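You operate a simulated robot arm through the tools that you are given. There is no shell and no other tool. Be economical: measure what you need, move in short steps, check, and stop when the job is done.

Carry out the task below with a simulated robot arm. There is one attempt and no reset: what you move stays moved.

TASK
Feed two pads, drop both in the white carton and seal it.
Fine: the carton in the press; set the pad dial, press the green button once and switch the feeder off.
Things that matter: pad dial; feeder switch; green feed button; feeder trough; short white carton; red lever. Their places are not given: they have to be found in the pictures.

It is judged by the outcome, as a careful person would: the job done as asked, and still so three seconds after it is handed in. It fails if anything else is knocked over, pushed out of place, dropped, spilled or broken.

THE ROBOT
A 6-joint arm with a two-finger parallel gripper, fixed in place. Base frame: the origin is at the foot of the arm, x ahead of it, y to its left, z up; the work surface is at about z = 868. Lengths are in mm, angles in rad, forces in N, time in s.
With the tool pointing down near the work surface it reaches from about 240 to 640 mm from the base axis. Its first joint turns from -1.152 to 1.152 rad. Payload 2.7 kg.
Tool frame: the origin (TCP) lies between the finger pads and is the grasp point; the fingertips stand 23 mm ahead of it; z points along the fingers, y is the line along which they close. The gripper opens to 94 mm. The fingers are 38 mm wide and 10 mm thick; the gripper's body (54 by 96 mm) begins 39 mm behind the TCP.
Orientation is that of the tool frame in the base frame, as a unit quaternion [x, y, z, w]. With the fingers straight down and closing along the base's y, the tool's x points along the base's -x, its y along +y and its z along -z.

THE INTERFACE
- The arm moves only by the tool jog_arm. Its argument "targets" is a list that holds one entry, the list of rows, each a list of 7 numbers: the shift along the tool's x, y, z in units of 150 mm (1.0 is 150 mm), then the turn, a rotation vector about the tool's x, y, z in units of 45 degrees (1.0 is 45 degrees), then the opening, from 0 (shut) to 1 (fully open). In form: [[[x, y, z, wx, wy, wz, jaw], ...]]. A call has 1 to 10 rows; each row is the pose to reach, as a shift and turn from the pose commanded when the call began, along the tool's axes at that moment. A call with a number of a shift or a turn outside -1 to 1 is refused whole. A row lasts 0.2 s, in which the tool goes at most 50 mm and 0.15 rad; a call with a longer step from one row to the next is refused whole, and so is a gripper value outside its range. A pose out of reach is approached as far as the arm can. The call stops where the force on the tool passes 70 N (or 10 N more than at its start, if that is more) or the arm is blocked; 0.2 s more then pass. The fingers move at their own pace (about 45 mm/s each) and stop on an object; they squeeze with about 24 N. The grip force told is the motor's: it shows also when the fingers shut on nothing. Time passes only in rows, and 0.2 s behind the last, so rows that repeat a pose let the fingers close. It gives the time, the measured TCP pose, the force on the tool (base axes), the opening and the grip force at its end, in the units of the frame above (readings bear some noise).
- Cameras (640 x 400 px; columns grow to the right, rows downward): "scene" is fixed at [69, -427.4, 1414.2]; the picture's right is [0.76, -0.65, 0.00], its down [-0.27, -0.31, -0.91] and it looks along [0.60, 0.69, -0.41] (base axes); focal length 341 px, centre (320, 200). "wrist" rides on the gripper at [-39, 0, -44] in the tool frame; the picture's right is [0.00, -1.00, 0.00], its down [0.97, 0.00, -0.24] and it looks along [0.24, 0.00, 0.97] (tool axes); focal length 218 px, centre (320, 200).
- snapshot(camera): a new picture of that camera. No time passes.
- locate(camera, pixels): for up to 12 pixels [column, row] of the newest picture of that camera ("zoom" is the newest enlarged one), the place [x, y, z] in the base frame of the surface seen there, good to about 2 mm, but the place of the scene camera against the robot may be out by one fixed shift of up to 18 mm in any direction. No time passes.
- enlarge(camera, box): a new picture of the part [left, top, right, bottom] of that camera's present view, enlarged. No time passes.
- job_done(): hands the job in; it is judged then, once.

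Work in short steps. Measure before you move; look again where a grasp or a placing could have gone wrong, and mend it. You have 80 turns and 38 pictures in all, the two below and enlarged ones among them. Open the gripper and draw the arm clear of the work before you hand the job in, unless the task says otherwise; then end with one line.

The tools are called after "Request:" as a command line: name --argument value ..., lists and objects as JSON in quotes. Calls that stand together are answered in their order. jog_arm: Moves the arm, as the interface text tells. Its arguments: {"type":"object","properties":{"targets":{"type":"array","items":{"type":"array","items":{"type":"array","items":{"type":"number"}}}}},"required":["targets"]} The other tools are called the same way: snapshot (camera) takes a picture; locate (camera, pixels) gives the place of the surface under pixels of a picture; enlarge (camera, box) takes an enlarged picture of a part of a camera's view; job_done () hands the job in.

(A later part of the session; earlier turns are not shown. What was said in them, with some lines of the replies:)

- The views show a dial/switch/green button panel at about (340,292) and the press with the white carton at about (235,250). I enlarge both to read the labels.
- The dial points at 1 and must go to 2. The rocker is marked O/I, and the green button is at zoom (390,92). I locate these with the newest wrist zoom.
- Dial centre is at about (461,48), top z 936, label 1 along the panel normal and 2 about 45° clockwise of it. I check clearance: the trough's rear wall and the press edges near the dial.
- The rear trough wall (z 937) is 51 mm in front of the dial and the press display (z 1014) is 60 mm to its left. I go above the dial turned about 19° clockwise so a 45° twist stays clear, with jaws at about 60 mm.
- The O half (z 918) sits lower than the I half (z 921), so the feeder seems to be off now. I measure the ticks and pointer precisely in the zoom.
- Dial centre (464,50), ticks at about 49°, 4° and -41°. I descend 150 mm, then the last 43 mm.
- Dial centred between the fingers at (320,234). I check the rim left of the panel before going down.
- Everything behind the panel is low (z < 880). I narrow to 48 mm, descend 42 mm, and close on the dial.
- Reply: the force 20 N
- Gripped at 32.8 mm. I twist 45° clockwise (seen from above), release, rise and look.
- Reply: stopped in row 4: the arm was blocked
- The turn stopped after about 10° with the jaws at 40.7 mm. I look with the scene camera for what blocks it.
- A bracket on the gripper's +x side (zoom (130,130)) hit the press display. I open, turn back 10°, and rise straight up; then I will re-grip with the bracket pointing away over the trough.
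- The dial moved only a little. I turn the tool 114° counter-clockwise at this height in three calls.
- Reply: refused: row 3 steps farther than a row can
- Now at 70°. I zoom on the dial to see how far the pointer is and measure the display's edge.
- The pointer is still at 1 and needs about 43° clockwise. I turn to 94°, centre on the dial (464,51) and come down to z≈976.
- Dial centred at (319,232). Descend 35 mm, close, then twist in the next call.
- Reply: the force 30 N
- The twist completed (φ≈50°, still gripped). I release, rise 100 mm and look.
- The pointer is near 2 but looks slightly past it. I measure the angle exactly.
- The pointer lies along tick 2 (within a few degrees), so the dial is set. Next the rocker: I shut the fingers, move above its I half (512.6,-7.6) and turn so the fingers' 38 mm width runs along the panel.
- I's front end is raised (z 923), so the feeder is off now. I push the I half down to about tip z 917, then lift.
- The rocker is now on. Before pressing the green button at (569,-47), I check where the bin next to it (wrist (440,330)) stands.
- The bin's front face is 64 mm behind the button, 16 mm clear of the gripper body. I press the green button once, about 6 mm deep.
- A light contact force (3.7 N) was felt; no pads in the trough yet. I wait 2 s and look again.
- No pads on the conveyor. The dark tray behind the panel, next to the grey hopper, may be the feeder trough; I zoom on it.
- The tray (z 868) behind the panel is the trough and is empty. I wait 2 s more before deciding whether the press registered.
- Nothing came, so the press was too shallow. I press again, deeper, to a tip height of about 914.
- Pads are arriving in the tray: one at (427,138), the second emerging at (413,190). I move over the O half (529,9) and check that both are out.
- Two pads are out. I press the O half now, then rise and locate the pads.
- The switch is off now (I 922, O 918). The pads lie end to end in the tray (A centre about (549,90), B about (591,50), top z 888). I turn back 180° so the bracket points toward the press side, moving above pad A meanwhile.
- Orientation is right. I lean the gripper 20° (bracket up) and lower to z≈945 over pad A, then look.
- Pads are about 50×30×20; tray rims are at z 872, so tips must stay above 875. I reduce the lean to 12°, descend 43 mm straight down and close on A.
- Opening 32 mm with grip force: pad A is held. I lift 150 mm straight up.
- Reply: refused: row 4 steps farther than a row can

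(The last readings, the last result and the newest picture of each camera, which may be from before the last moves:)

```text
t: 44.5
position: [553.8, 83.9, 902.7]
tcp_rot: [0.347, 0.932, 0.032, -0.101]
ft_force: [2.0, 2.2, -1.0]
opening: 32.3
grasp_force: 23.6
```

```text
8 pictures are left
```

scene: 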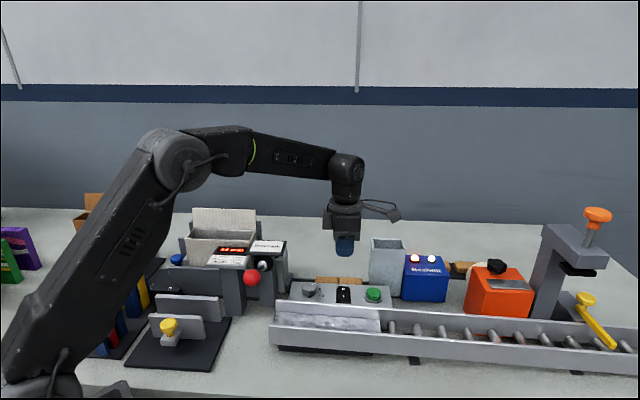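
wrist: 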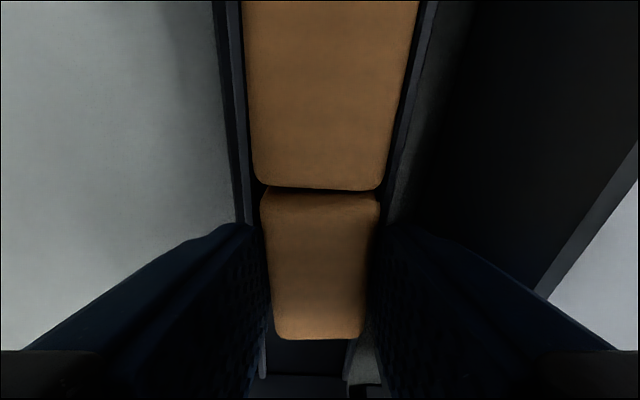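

The picture shows only pad A between the fingers. I lift with smaller steps, then move toward the carton and level the tool.

Request:
jog_arm --targets '[[[0.02, 0, -0.098, 0, 0, 0, 0.2], [0.06, 0, -0.28, 0, 0, 0, 0.2], [0.11, 0, -0.52, 0, 0, 0, 0.2], [0.16, 0, -0.75, 0, 0, 0, 0.2], [0.208, 0, -0.978, 0, 0, 0, 0.2], [0.208, 0, -0.978, 0, 0, 0, 0.2]]]'

Request:
jog_arm --targets '[[[0.19, 0, -0.068, 0, -0.06, 0, 0.2], [0.38, 0, -0.136, 0, -0.12, 0, 0.2], [0.57, 0, -0.204, 0, -0.18, 0, 0.2], [0.76, 0, -0.272, 0, -0.23, 0, 0.2], [0.959, 0, -0.341, 0, -0.267, 0, 0.2], [0.959, 0, -0.341, 0, -0.267, 0, 0.2]]]'

Request:
snapshot --camera "wrist"

```text
t: 45.9
position: [552.6, 84.0, 1053.4]
tcp_rot: [0.347, 0.932, 0.032, -0.101]
ft_force: [0.2, -0.5, -0.2]
opening: 32.6
grasp_force: 24.0
```

```text
t: 47.3
position: [455.5, 171.0, 1130.8]
tcp_rot: [0.349, 0.937, -0.006, -0.002]
ft_force: [0.1, 0.4, 0.1]
opening: 32.5
grasp_force: 23.9
```

```text
7 pictures are left
```

wrist: 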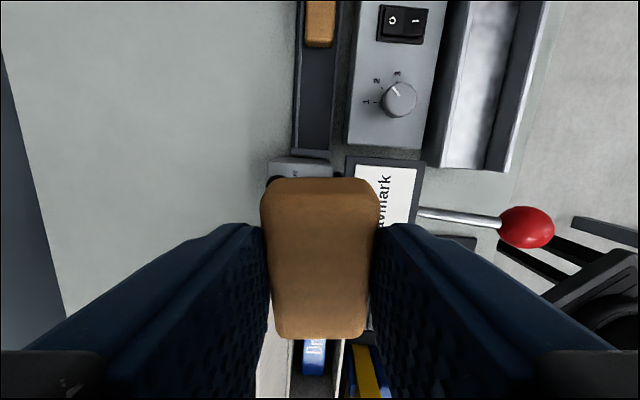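

Pad A is held; the carton with the blue book shows just below it at (313,360). I measure what is visible there.

Request:
locate --camera "wrist" --pixels '[[306, 355], [318, 350], [324, 365], [331, 365], [340, 365], [344, 380], [292, 375], [297, 385], [310, 390], [288, 350], [272, 360], [378, 380]]'

Request:
locate --camera "scene" --pixels '[[190, 236], [205, 238], [225, 236], [245, 236], [253, 234], [187, 240], [200, 241], [220, 243], [195, 230], [230, 229], [200, 262], [320, 260]]'

```text
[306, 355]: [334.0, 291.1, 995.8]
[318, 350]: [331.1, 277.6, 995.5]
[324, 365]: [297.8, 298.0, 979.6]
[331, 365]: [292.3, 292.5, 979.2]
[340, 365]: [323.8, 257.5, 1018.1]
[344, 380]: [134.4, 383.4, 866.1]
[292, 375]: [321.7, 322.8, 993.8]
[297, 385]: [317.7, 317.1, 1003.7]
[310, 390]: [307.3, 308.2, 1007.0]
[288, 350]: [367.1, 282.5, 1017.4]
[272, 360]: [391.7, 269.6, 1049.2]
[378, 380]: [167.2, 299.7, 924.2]
```

```text
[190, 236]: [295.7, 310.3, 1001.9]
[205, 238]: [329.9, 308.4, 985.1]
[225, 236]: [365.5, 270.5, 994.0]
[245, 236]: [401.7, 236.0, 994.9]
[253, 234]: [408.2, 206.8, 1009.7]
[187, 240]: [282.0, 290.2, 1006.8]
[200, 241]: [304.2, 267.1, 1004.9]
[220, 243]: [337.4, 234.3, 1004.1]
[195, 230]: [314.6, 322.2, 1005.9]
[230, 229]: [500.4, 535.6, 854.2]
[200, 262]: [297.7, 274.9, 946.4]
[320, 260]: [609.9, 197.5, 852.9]
```

Carton: front rim n≈63, back rim/lid n≈110 (panel axes from the dial), rim z 1018, book top z 996, so the pads lie flat on the book. I move over the far half with the 12° lean restored, which keeps the pad level.

Request:
jog_arm --targets '[[[0.25, -0.005, 0, 0, 0.07, 0, 0.2], [0.5, -0.01, 0, 0, 0.14, 0, 0.2], [0.75, -0.017, 0, 0, 0.21, 0, 0.2], [0.993, -0.02, 0, 0, 0.267, 0, 0.2], [0.993, -0.02, 0, 0, 0.267, 0, 0.2]]]'

Request:
snapshot --camera "wrist"

```text
t: 48.5
position: [340.5, 265.7, 1131.7]
tcp_rot: [0.346, 0.932, 0.031, -0.102]
ft_force: [-0.9, -0.5, 0.1]
opening: 32.4
grasp_force: 23.5
```

```text
6 pictures are left
```

wrist: 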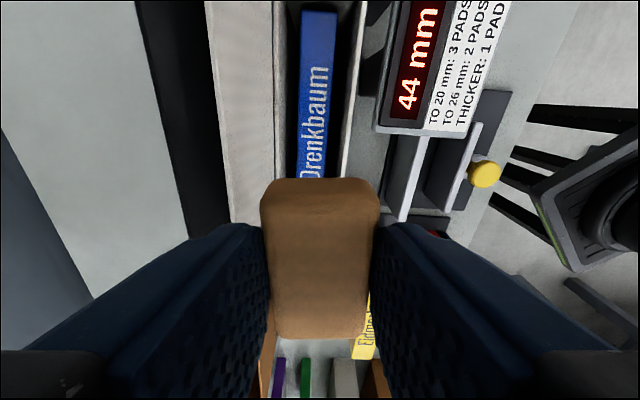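

Request:
locate --camera "wrist" --pixels '[[302, 120], [334, 120], [277, 120], [284, 120], [343, 120], [355, 120], [225, 120], [318, 14], [318, 6], [245, 200], [405, 125], [320, 165]]'

```text
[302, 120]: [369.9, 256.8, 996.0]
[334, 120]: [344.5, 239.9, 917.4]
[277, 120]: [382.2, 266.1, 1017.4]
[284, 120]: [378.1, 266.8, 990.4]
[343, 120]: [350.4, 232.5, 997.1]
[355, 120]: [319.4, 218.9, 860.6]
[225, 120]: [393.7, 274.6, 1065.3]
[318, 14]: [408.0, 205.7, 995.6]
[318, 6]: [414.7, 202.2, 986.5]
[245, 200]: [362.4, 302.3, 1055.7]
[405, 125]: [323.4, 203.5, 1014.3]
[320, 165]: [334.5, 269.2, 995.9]
```

The book (n 76–93, top z 996) stands mid-carton, so the pad centred at n≈82 rests on it. I lower to TCP z≈1050, open only slightly to spare the lid, and rise.

Request:
jog_arm --targets '[[[-0.04, 0.013, 0.19, 0, 0, 0, 0.2], [-0.08, 0.013, 0.38, 0, 0, 0, 0.2], [-0.112, 0.013, 0.528, 0, 0, 0, 0.2], [-0.112, 0.013, 0.528, 0, 0, 0, 0.2], [-0.112, 0.013, 0.528, 0, 0, 0, 0.4], [-0.112, 0.013, 0.528, 0, 0, 0, 0.4], [-0.112, 0.013, 0.528, 0, 0, 0, 0.4]]]'

Request:
jog_arm --targets '[[[0.02, 0, -0.098, 0, 0, 0, 0.4], [0.07, 0, -0.33, 0, 0, 0, 0.4], [0.123, 0, -0.58, 0, 0, 0, 0.4], [0.123, 0, -0.58, 0, 0, 0, 0.5]]]'

Request:
snapshot --camera "wrist"

```text
t: 50.1
position: [341.5, 268.6, 1051.6]
tcp_rot: [0.347, 0.932, 0.031, -0.101]
ft_force: [0.3, 1.0, 0.2]
opening: 37.7
grasp_force: 0.0
```

```text
t: 51.1
position: [345.0, 269.2, 1138.8]
tcp_rot: [0.348, 0.932, 0.032, -0.101]
ft_force: [0.8, -0.7, -0.1]
opening: 47.3
grasp_force: 0.0
```

```text
5 pictures are left
```

wrist: 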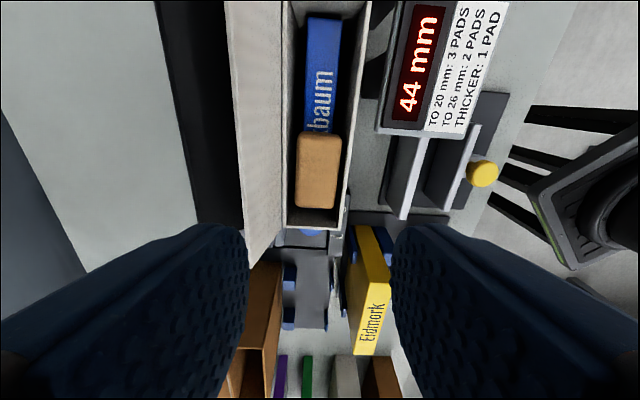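

Request:
locate --camera "wrist" --pixels '[[318, 170], [320, 140], [317, 200], [300, 170], [336, 170], [322, 26], [316, 222], [344, 170], [288, 170]]'

```text
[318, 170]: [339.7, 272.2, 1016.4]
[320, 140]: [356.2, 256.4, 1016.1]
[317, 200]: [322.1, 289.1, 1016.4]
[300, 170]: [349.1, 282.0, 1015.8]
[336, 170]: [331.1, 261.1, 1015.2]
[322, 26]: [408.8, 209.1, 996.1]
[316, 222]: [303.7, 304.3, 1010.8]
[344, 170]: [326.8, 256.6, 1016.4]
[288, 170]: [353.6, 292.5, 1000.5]
```

Pad A lies level on the book (top z 1016, n 84.5). I go back for pad B, keeping high, in two moves along the panel axis.

Request:
jog_arm --targets '[[[-0.245, 0.004, -0.052, 0, 0, 0, 0.5], [-0.49, 0.008, -0.104, 0, 0, 0, 0.5], [-0.735, 0.012, -0.156, 0, 0, 0, 0.5], [-0.978, 0.017, -0.208, 0, 0, 0, 0.5]]]'

Request:
jog_arm --targets '[[[-0.245, 0, -0.052, 0, -0.03, 0, 0.5], [-0.49, 0, -0.104, 0, -0.07, 0, 0.5], [-0.735, 0, -0.156, 0, -0.1, 0, 0.5], [-0.978, 0, -0.208, 0, -0.133, 0, 0.5], [-0.978, 0, -0.208, 0, -0.133, 0, 0.5]]]'

```text
t: 52.1
position: [458.9, 172.5, 1140.1]
tcp_rot: [0.347, 0.932, 0.031, -0.101]
ft_force: [-0.2, 0.3, 0.2]
opening: 47.1
grasp_force: 0.0
```

```text
t: 53.3
position: [570.7, 72.6, 1139.8]
tcp_rot: [0.348, 0.936, 0.013, -0.053]
ft_force: [0.7, 0.2, 0.2]
opening: 46.6
grasp_force: 0.1
out of reach, approached as far as the arm can: row 4, 5
```

Position u=65, n=87 (slight reach limit at this height). I descend to z≈990 while shifting to u=73, n=84.5.

Request:
jog_arm --targets '[[[-0.02, -0.005, 0.24, 0, 0, 0, 0.5], [-0.06, -0.01, 0.48, 0, 0, 0, 0.5], [-0.11, -0.013, 0.73, 0, 0, 0, 0.5], [-0.156, -0.013, 0.976, 0, 0, 0, 0.5], [-0.156, -0.013, 0.976, 0, 0, 0, 0.5]]]'

```text
t: 54.5
position: [573.5, 65.6, 992.9]
tcp_rot: [0.349, 0.936, 0.013, -0.052]
ft_force: [-0.9, -0.3, 0.5]
opening: 47.1
grasp_force: 0.0
```

At u=72, n=83.4. I descend to z≈900.5 and close on pad B's near end.

Request:
jog_arm --targets '[[[-0.02, 0.005, 0.2, 0, 0, 0, 0.5], [-0.04, 0.005, 0.4, 0, 0, 0, 0.5], [-0.064, 0.005, 0.613, 0, 0, 0, 0.5], [-0.064, 0.005, 0.613, 0, 0, 0, 0.5], [-0.064, 0.005, 0.613, 0, 0, 0, 0.2], [-0.064, 0.005, 0.613, 0, 0, 0, 0.2], [-0.064, 0.005, 0.613, 0, 0, 0, 0.2]]]'

```text
t: 56.1
position: [573.2, 66.5, 898.2]
tcp_rot: [0.349, 0.936, 0.013, -0.051]
ft_force: [-0.2, -0.6, -0.5]
opening: 32.3
grasp_force: 24.4
```

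Pad B is gripped (32.3 mm). I lift 150 mm, then carry it along -u while rising.

Request:
jog_arm --targets '[[[0.01, 0, -0.1, 0, 0, 0, 0.2], [0.033, 0, -0.32, 0, 0, 0, 0.2], [0.056, 0, -0.54, 0, 0, 0, 0.2], [0.08, 0, -0.77, 0, 0, 0, 0.2], [0.1045, 0, -0.9945, 0, 0, 0, 0.2], [0.1045, 0, -0.9945, 0, 0, 0, 0.2]]]'

Request:
jog_arm --targets '[[[0.2, 0, -0.1, 0, 0, 0, 0.2], [0.4, 0, -0.2, 0, 0, 0, 0.2], [0.6, 0, -0.3, 0, 0, 0, 0.2], [0.8, 0, -0.4, 0, 0, 0, 0.2], [1.0, 0, -0.5, 0, 0, 0, 0.2], [1.0, 0, -0.5, 0, 0, 0, 0.2]]]'

Request:
snapshot --camera "wrist"

```text
t: 57.5
position: [573.4, 68.1, 1047.9]
tcp_rot: [0.349, 0.935, 0.013, -0.053]
ft_force: [-0.2, 0.3, -0.4]
opening: 32.4
grasp_force: 23.8
```

```text
t: 58.9
position: [465.8, 158.7, 1140.2]
tcp_rot: [0.349, 0.936, 0.014, -0.052]
ft_force: [1.0, 0.0, -0.1]
opening: 32.5
grasp_force: 23.9
```

```text
4 pictures are left
```

wrist: 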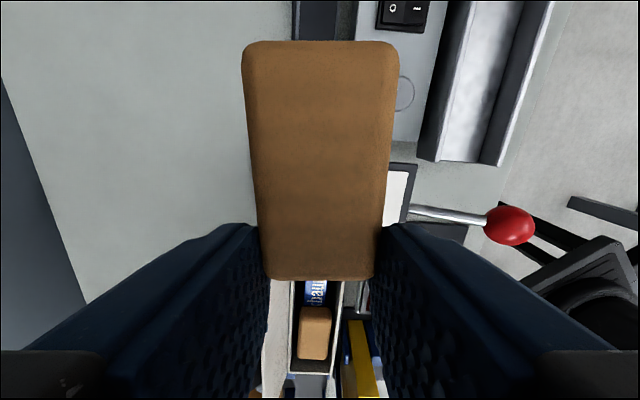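

Pad B is held at its near end. I measure its ends to know the offset from the TCP.

Request:
locate --camera "wrist" --pixels '[[320, 45], [320, 275], [320, 160], [250, 60], [394, 60], [316, 312], [315, 330], [314, 355], [268, 270], [373, 270]]'

```text
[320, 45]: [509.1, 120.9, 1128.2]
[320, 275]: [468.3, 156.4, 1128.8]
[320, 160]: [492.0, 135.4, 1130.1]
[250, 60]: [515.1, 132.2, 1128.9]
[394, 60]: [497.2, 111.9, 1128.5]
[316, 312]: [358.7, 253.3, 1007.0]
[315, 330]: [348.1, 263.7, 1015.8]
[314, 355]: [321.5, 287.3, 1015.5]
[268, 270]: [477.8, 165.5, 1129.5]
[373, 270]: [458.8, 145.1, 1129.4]
```

Pad B's centre is 30 mm ahead of the TCP and it is level. I move so the pad spans about u -207…-153, beside A.

Request:
jog_arm --targets '[[[0.232, 0.003, 0.024, 0, 0, 0, 0.2], [0.464, 0.005, 0.049, 0, 0, 0, 0.2], [0.696, 0.008, 0.073, 0, 0, 0, 0.2], [0.928, 0.01, 0.0975, 0, 0, 0, 0.2], [0.928, 0.01, 0.0975, 0, 0, 0, 0.2]]]'

```text
t: 60.1
position: [362.4, 252.5, 1138.3]
tcp_rot: [0.348, 0.936, 0.014, -0.052]
ft_force: [-0.4, -0.2, -1.6]
opening: 32.5
grasp_force: 23.7
```

At u=-210, n=84.6. I lower to z≈1049, release slightly, and rise.

Request:
jog_arm --targets '[[[-0.02, -0.008, 0.2, 0, 0, 0, 0.2], [-0.04, -0.008, 0.4, 0, 0, 0, 0.2], [-0.062, -0.008, 0.592, 0, 0, 0, 0.2], [-0.062, -0.008, 0.592, 0, 0, 0, 0.2], [-0.062, -0.008, 0.592, 0, 0, 0, 0.4], [-0.062, -0.008, 0.592, 0, 0, 0, 0.4], [-0.062, -0.008, 0.592, 0, 0, 0, 0.4]]]'

Request:
jog_arm --targets '[[[0.01, 0, -0.1, 0, 0, 0, 0.4], [0.033, 0, -0.32, 0, 0, 0, 0.4], [0.062, 0, -0.592, 0, 0, 0, 0.4], [0.062, 0, -0.592, 0, 0, 0, 0.4]]]'

Request:
snapshot --camera "wrist"

```text
t: 61.7
position: [360.0, 248.9, 1052.1]
tcp_rot: [0.348, 0.936, 0.013, -0.052]
ft_force: [-0.4, -0.7, -0.6]
opening: 37.7
grasp_force: 0.1
```

```text
t: 62.7
position: [360.8, 251.5, 1139.2]
tcp_rot: [0.349, 0.936, 0.013, -0.053]
ft_force: [0.4, -0.2, 0.6]
opening: 37.9
grasp_force: 0.0
```

```text
3 pictures are left
```

wrist: 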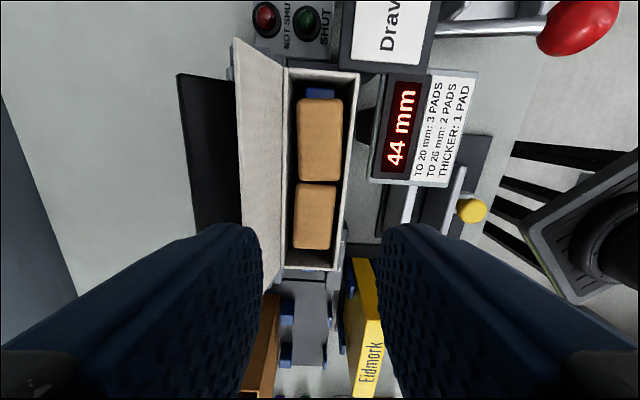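

Both pads are in the carton. The lever rod runs along -n and slopes upward to the red ball, so it should be pulled down; I measure the ball, rod and hub in this picture.

Request:
locate --camera "wrist" --pixels '[[578, 28], [600, 10], [550, 40], [530, 24], [500, 24], [460, 26], [442, 26], [320, 140], [318, 215], [320, 92], [430, 180], [470, 80]]'

Request:
jog_arm --targets '[[[-0.149, -0.2, -0.016, 0, -0.027, 0, 0], [-0.297, -0.4, -0.031, 0, -0.053, 0, 0], [-0.446, -0.6, -0.047, 0, -0.08, 0, 0], [-0.594, -0.8, -0.062, 0, -0.107, 0, 0], [-0.743, -1.0, -0.078, 0, -0.133, 0, 0], [-0.743, -1.0, -0.078, 0, -0.133, 0, 0]]]'

```text
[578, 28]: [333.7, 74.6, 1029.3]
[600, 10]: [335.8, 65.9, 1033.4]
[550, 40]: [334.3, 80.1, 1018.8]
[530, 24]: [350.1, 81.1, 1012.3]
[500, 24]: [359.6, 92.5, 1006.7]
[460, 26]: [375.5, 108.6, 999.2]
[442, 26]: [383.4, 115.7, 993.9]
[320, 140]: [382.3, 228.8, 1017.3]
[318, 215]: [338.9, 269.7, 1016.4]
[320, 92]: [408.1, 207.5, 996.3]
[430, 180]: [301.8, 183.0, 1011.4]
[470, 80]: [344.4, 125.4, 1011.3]
```

```text
t: 64.1
position: [347.3, 61.6, 1138.1]
tcp_rot: [0.348, 0.938, -0.005, -0.003]
ft_force: [0.2, 1.0, -0.7]
opening: 0.1
grasp_force: 24.4
```

The ball centre is at about u -105, n -75, z 1015, tilted 21° up from the hub. With shut fingers I push it down along its arc, first to about -20°.

Request:
jog_arm --targets '[[[0.035, -0.02, 0.26, 0, 0, 0, 0], [0.069, -0.041, 0.52, 0, 0, 0, 0], [0.069, -0.05, 0.6, 0, 0, 0, 0], [0.069, -0.071, 0.675, 0, 0, 0, 0], [0.069, -0.08, 0.73, 0, 0, 0, 0], [0.069, -0.081, 0.781, 0, 0, 0, 0], [0.069, -0.078, 0.835, 0, 0, 0, 0], [0.069, -0.071, 0.887, 0, 0, 0, 0], [0.069, -0.06, 0.937, 0, 0, 0, 0], [0.069, -0.044, 0.987, 0, 0, 0, 0]]]'

```text
t: 66.3
position: [335.7, 65.9, 993.6]
tcp_rot: [0.349, 0.937, -0.005, -0.003]
ft_force: [-2.0, -3.7, 7.6]
opening: 0.0
grasp_force: 24.2
```

The lever follows with a light force. I continue to about -40°.

Request:
jog_arm --targets '[[[0, 0.02, 0.048, 0, 0, 0, 0], [0, 0.045, 0.097, 0, 0, 0, 0], [0, 0.075, 0.14, 0, 0, 0, 0], [0, 0.105, 0.183, 0, 0, 0, 0], [0, 0.105, 0.183, 0, 0, 0, 0]]]'

Request:
snapshot --camera "scene"

```text
t: 66.7
position: [337.6, 66.0, 991.1]
tcp_rot: [0.348, 0.938, -0.006, -0.001]
ft_force: [-5.4, -1.2, 12.1]
opening: 0.0
grasp_force: 24.0
stopped in row 2: the force on the tool passed its limit (the readings are from after the stop); the commanded pose is now the measured one
```

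```text
2 pictures are left
```

scene: 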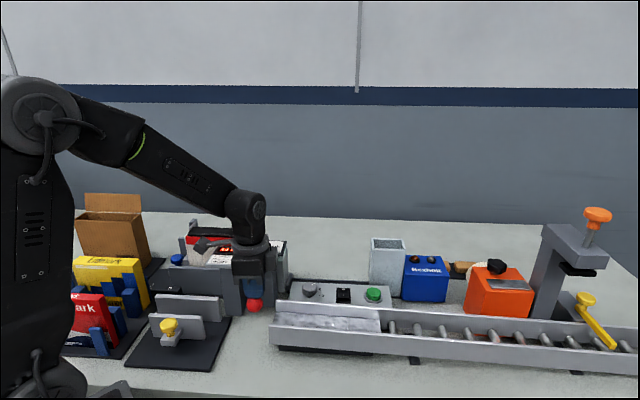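

The push met a hard stop (force limit) at about -20°, and the lid is folded down under the press head. I hold about 1 s, then rise and go back to the viewpoint over the carton.

Request:
jog_arm --targets '[[[0, 0.005, 0.02, 0, 0, 0, 0], [0, 0.005, 0.02, 0, 0, 0, 0], [0, 0.005, 0.02, 0, 0, 0, 0], [0, 0.005, 0.02, 0, 0, 0, 0], [0, 0.005, 0.02, 0, 0, 0, 0]]]'

Request:
jog_arm --targets '[[[0, -0.01, -0.1, 0, 0, 0, 0], [0, -0.01, -0.3, 0, 0, 0, 0], [0, -0.01, -0.55, 0, 0, 0, 0], [0, -0.01, -0.8, 0, 0, 0, 0], [0, -0.01, -1.0, 0, 0, 0, 0], [0, -0.01, -1.0, 0, 0, 0, 0.3]]]'

Request:
jog_arm --targets '[[[0.14, 0.2, 0, 0, 0, 0, 0.3], [0.28, 0.4, 0, 0, 0, 0, 0.3], [0.42, 0.6, 0, 0, 0, 0, 0.3], [0.56, 0.8, 0, 0, 0, 0, 0.3], [0.7, 1.0, 0, 0, 0, 0, 0.3], [0.7, 1.0, 0, 0, 0, 0, 0.3]]]'

Request:
snapshot --camera "wrist"

```text
t: 67.9
position: [338.1, 67.4, 990.7]
tcp_rot: [0.347, 0.938, -0.004, 0.001]
ft_force: [-15.2, -9.8, 60.8]
opening: 0.0
grasp_force: 23.8
```

```text
t: 69.3
position: [337.9, 67.5, 1138.5]
tcp_rot: [0.347, 0.938, -0.006, -0.001]
ft_force: [0.3, 0.1, 0.9]
opening: 28.4
grasp_force: 0.0
```

```text
t: 70.7
position: [355.0, 249.0, 1134.3]
tcp_rot: [0.348, 0.938, -0.006, -0.001]
ft_force: [0.1, -0.3, 0.3]
opening: 28.4
grasp_force: 0.1
```

```text
1 pictures are left
```

wrist: 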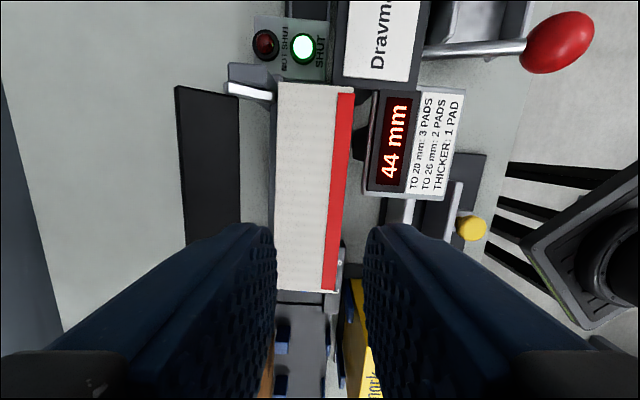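

The green SHUT lamp is lit, the lid is down with its tape strip, and the lever has returned. I open the gripper and draw the arm up and clear.

Request:
jog_arm --targets '[[[0, 0, -0.25, 0, 0, 0, 0.8], [0, 0, -0.5, 0, 0, 0, 1], [0, 0, -0.75, 0, 0, 0, 1], [0, 0, -0.75, 0, 0, 0, 1], [0, 0, -0.75, 0, 0, 0, 1], [0, 0, -0.75, 0, 0, 0, 1]]]'

Request:
snapshot --camera "scene"

```text
t: 72.1
position: [357.4, 251.6, 1245.6]
tcp_rot: [0.348, 0.938, -0.006, -0.001]
ft_force: [-0.4, 1.3, 1.3]
opening: 94.2
grasp_force: 0.2
```

```text
0 pictures are left
```

scene: 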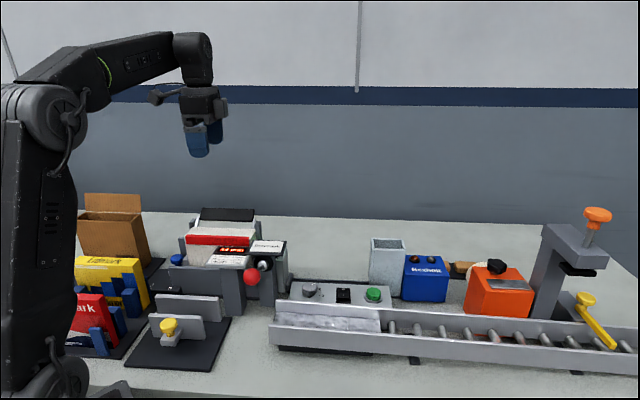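

The scene is in order: carton sealed, tray empty, switch off, arm clear. I hand the job in.

Request:
job_done

```text
The job is handed in.
```

The job is handed in: the dial was set to 2, two pads were fed and dropped in the white carton, the feeder was switched off, and the carton is sealed with the green SHUT lamp lit. I pushed the green button twice, because the first push was too shallow to feed anything. Early on, a bracket on the gripper bumped the press display; nothing looked moved afterwards.
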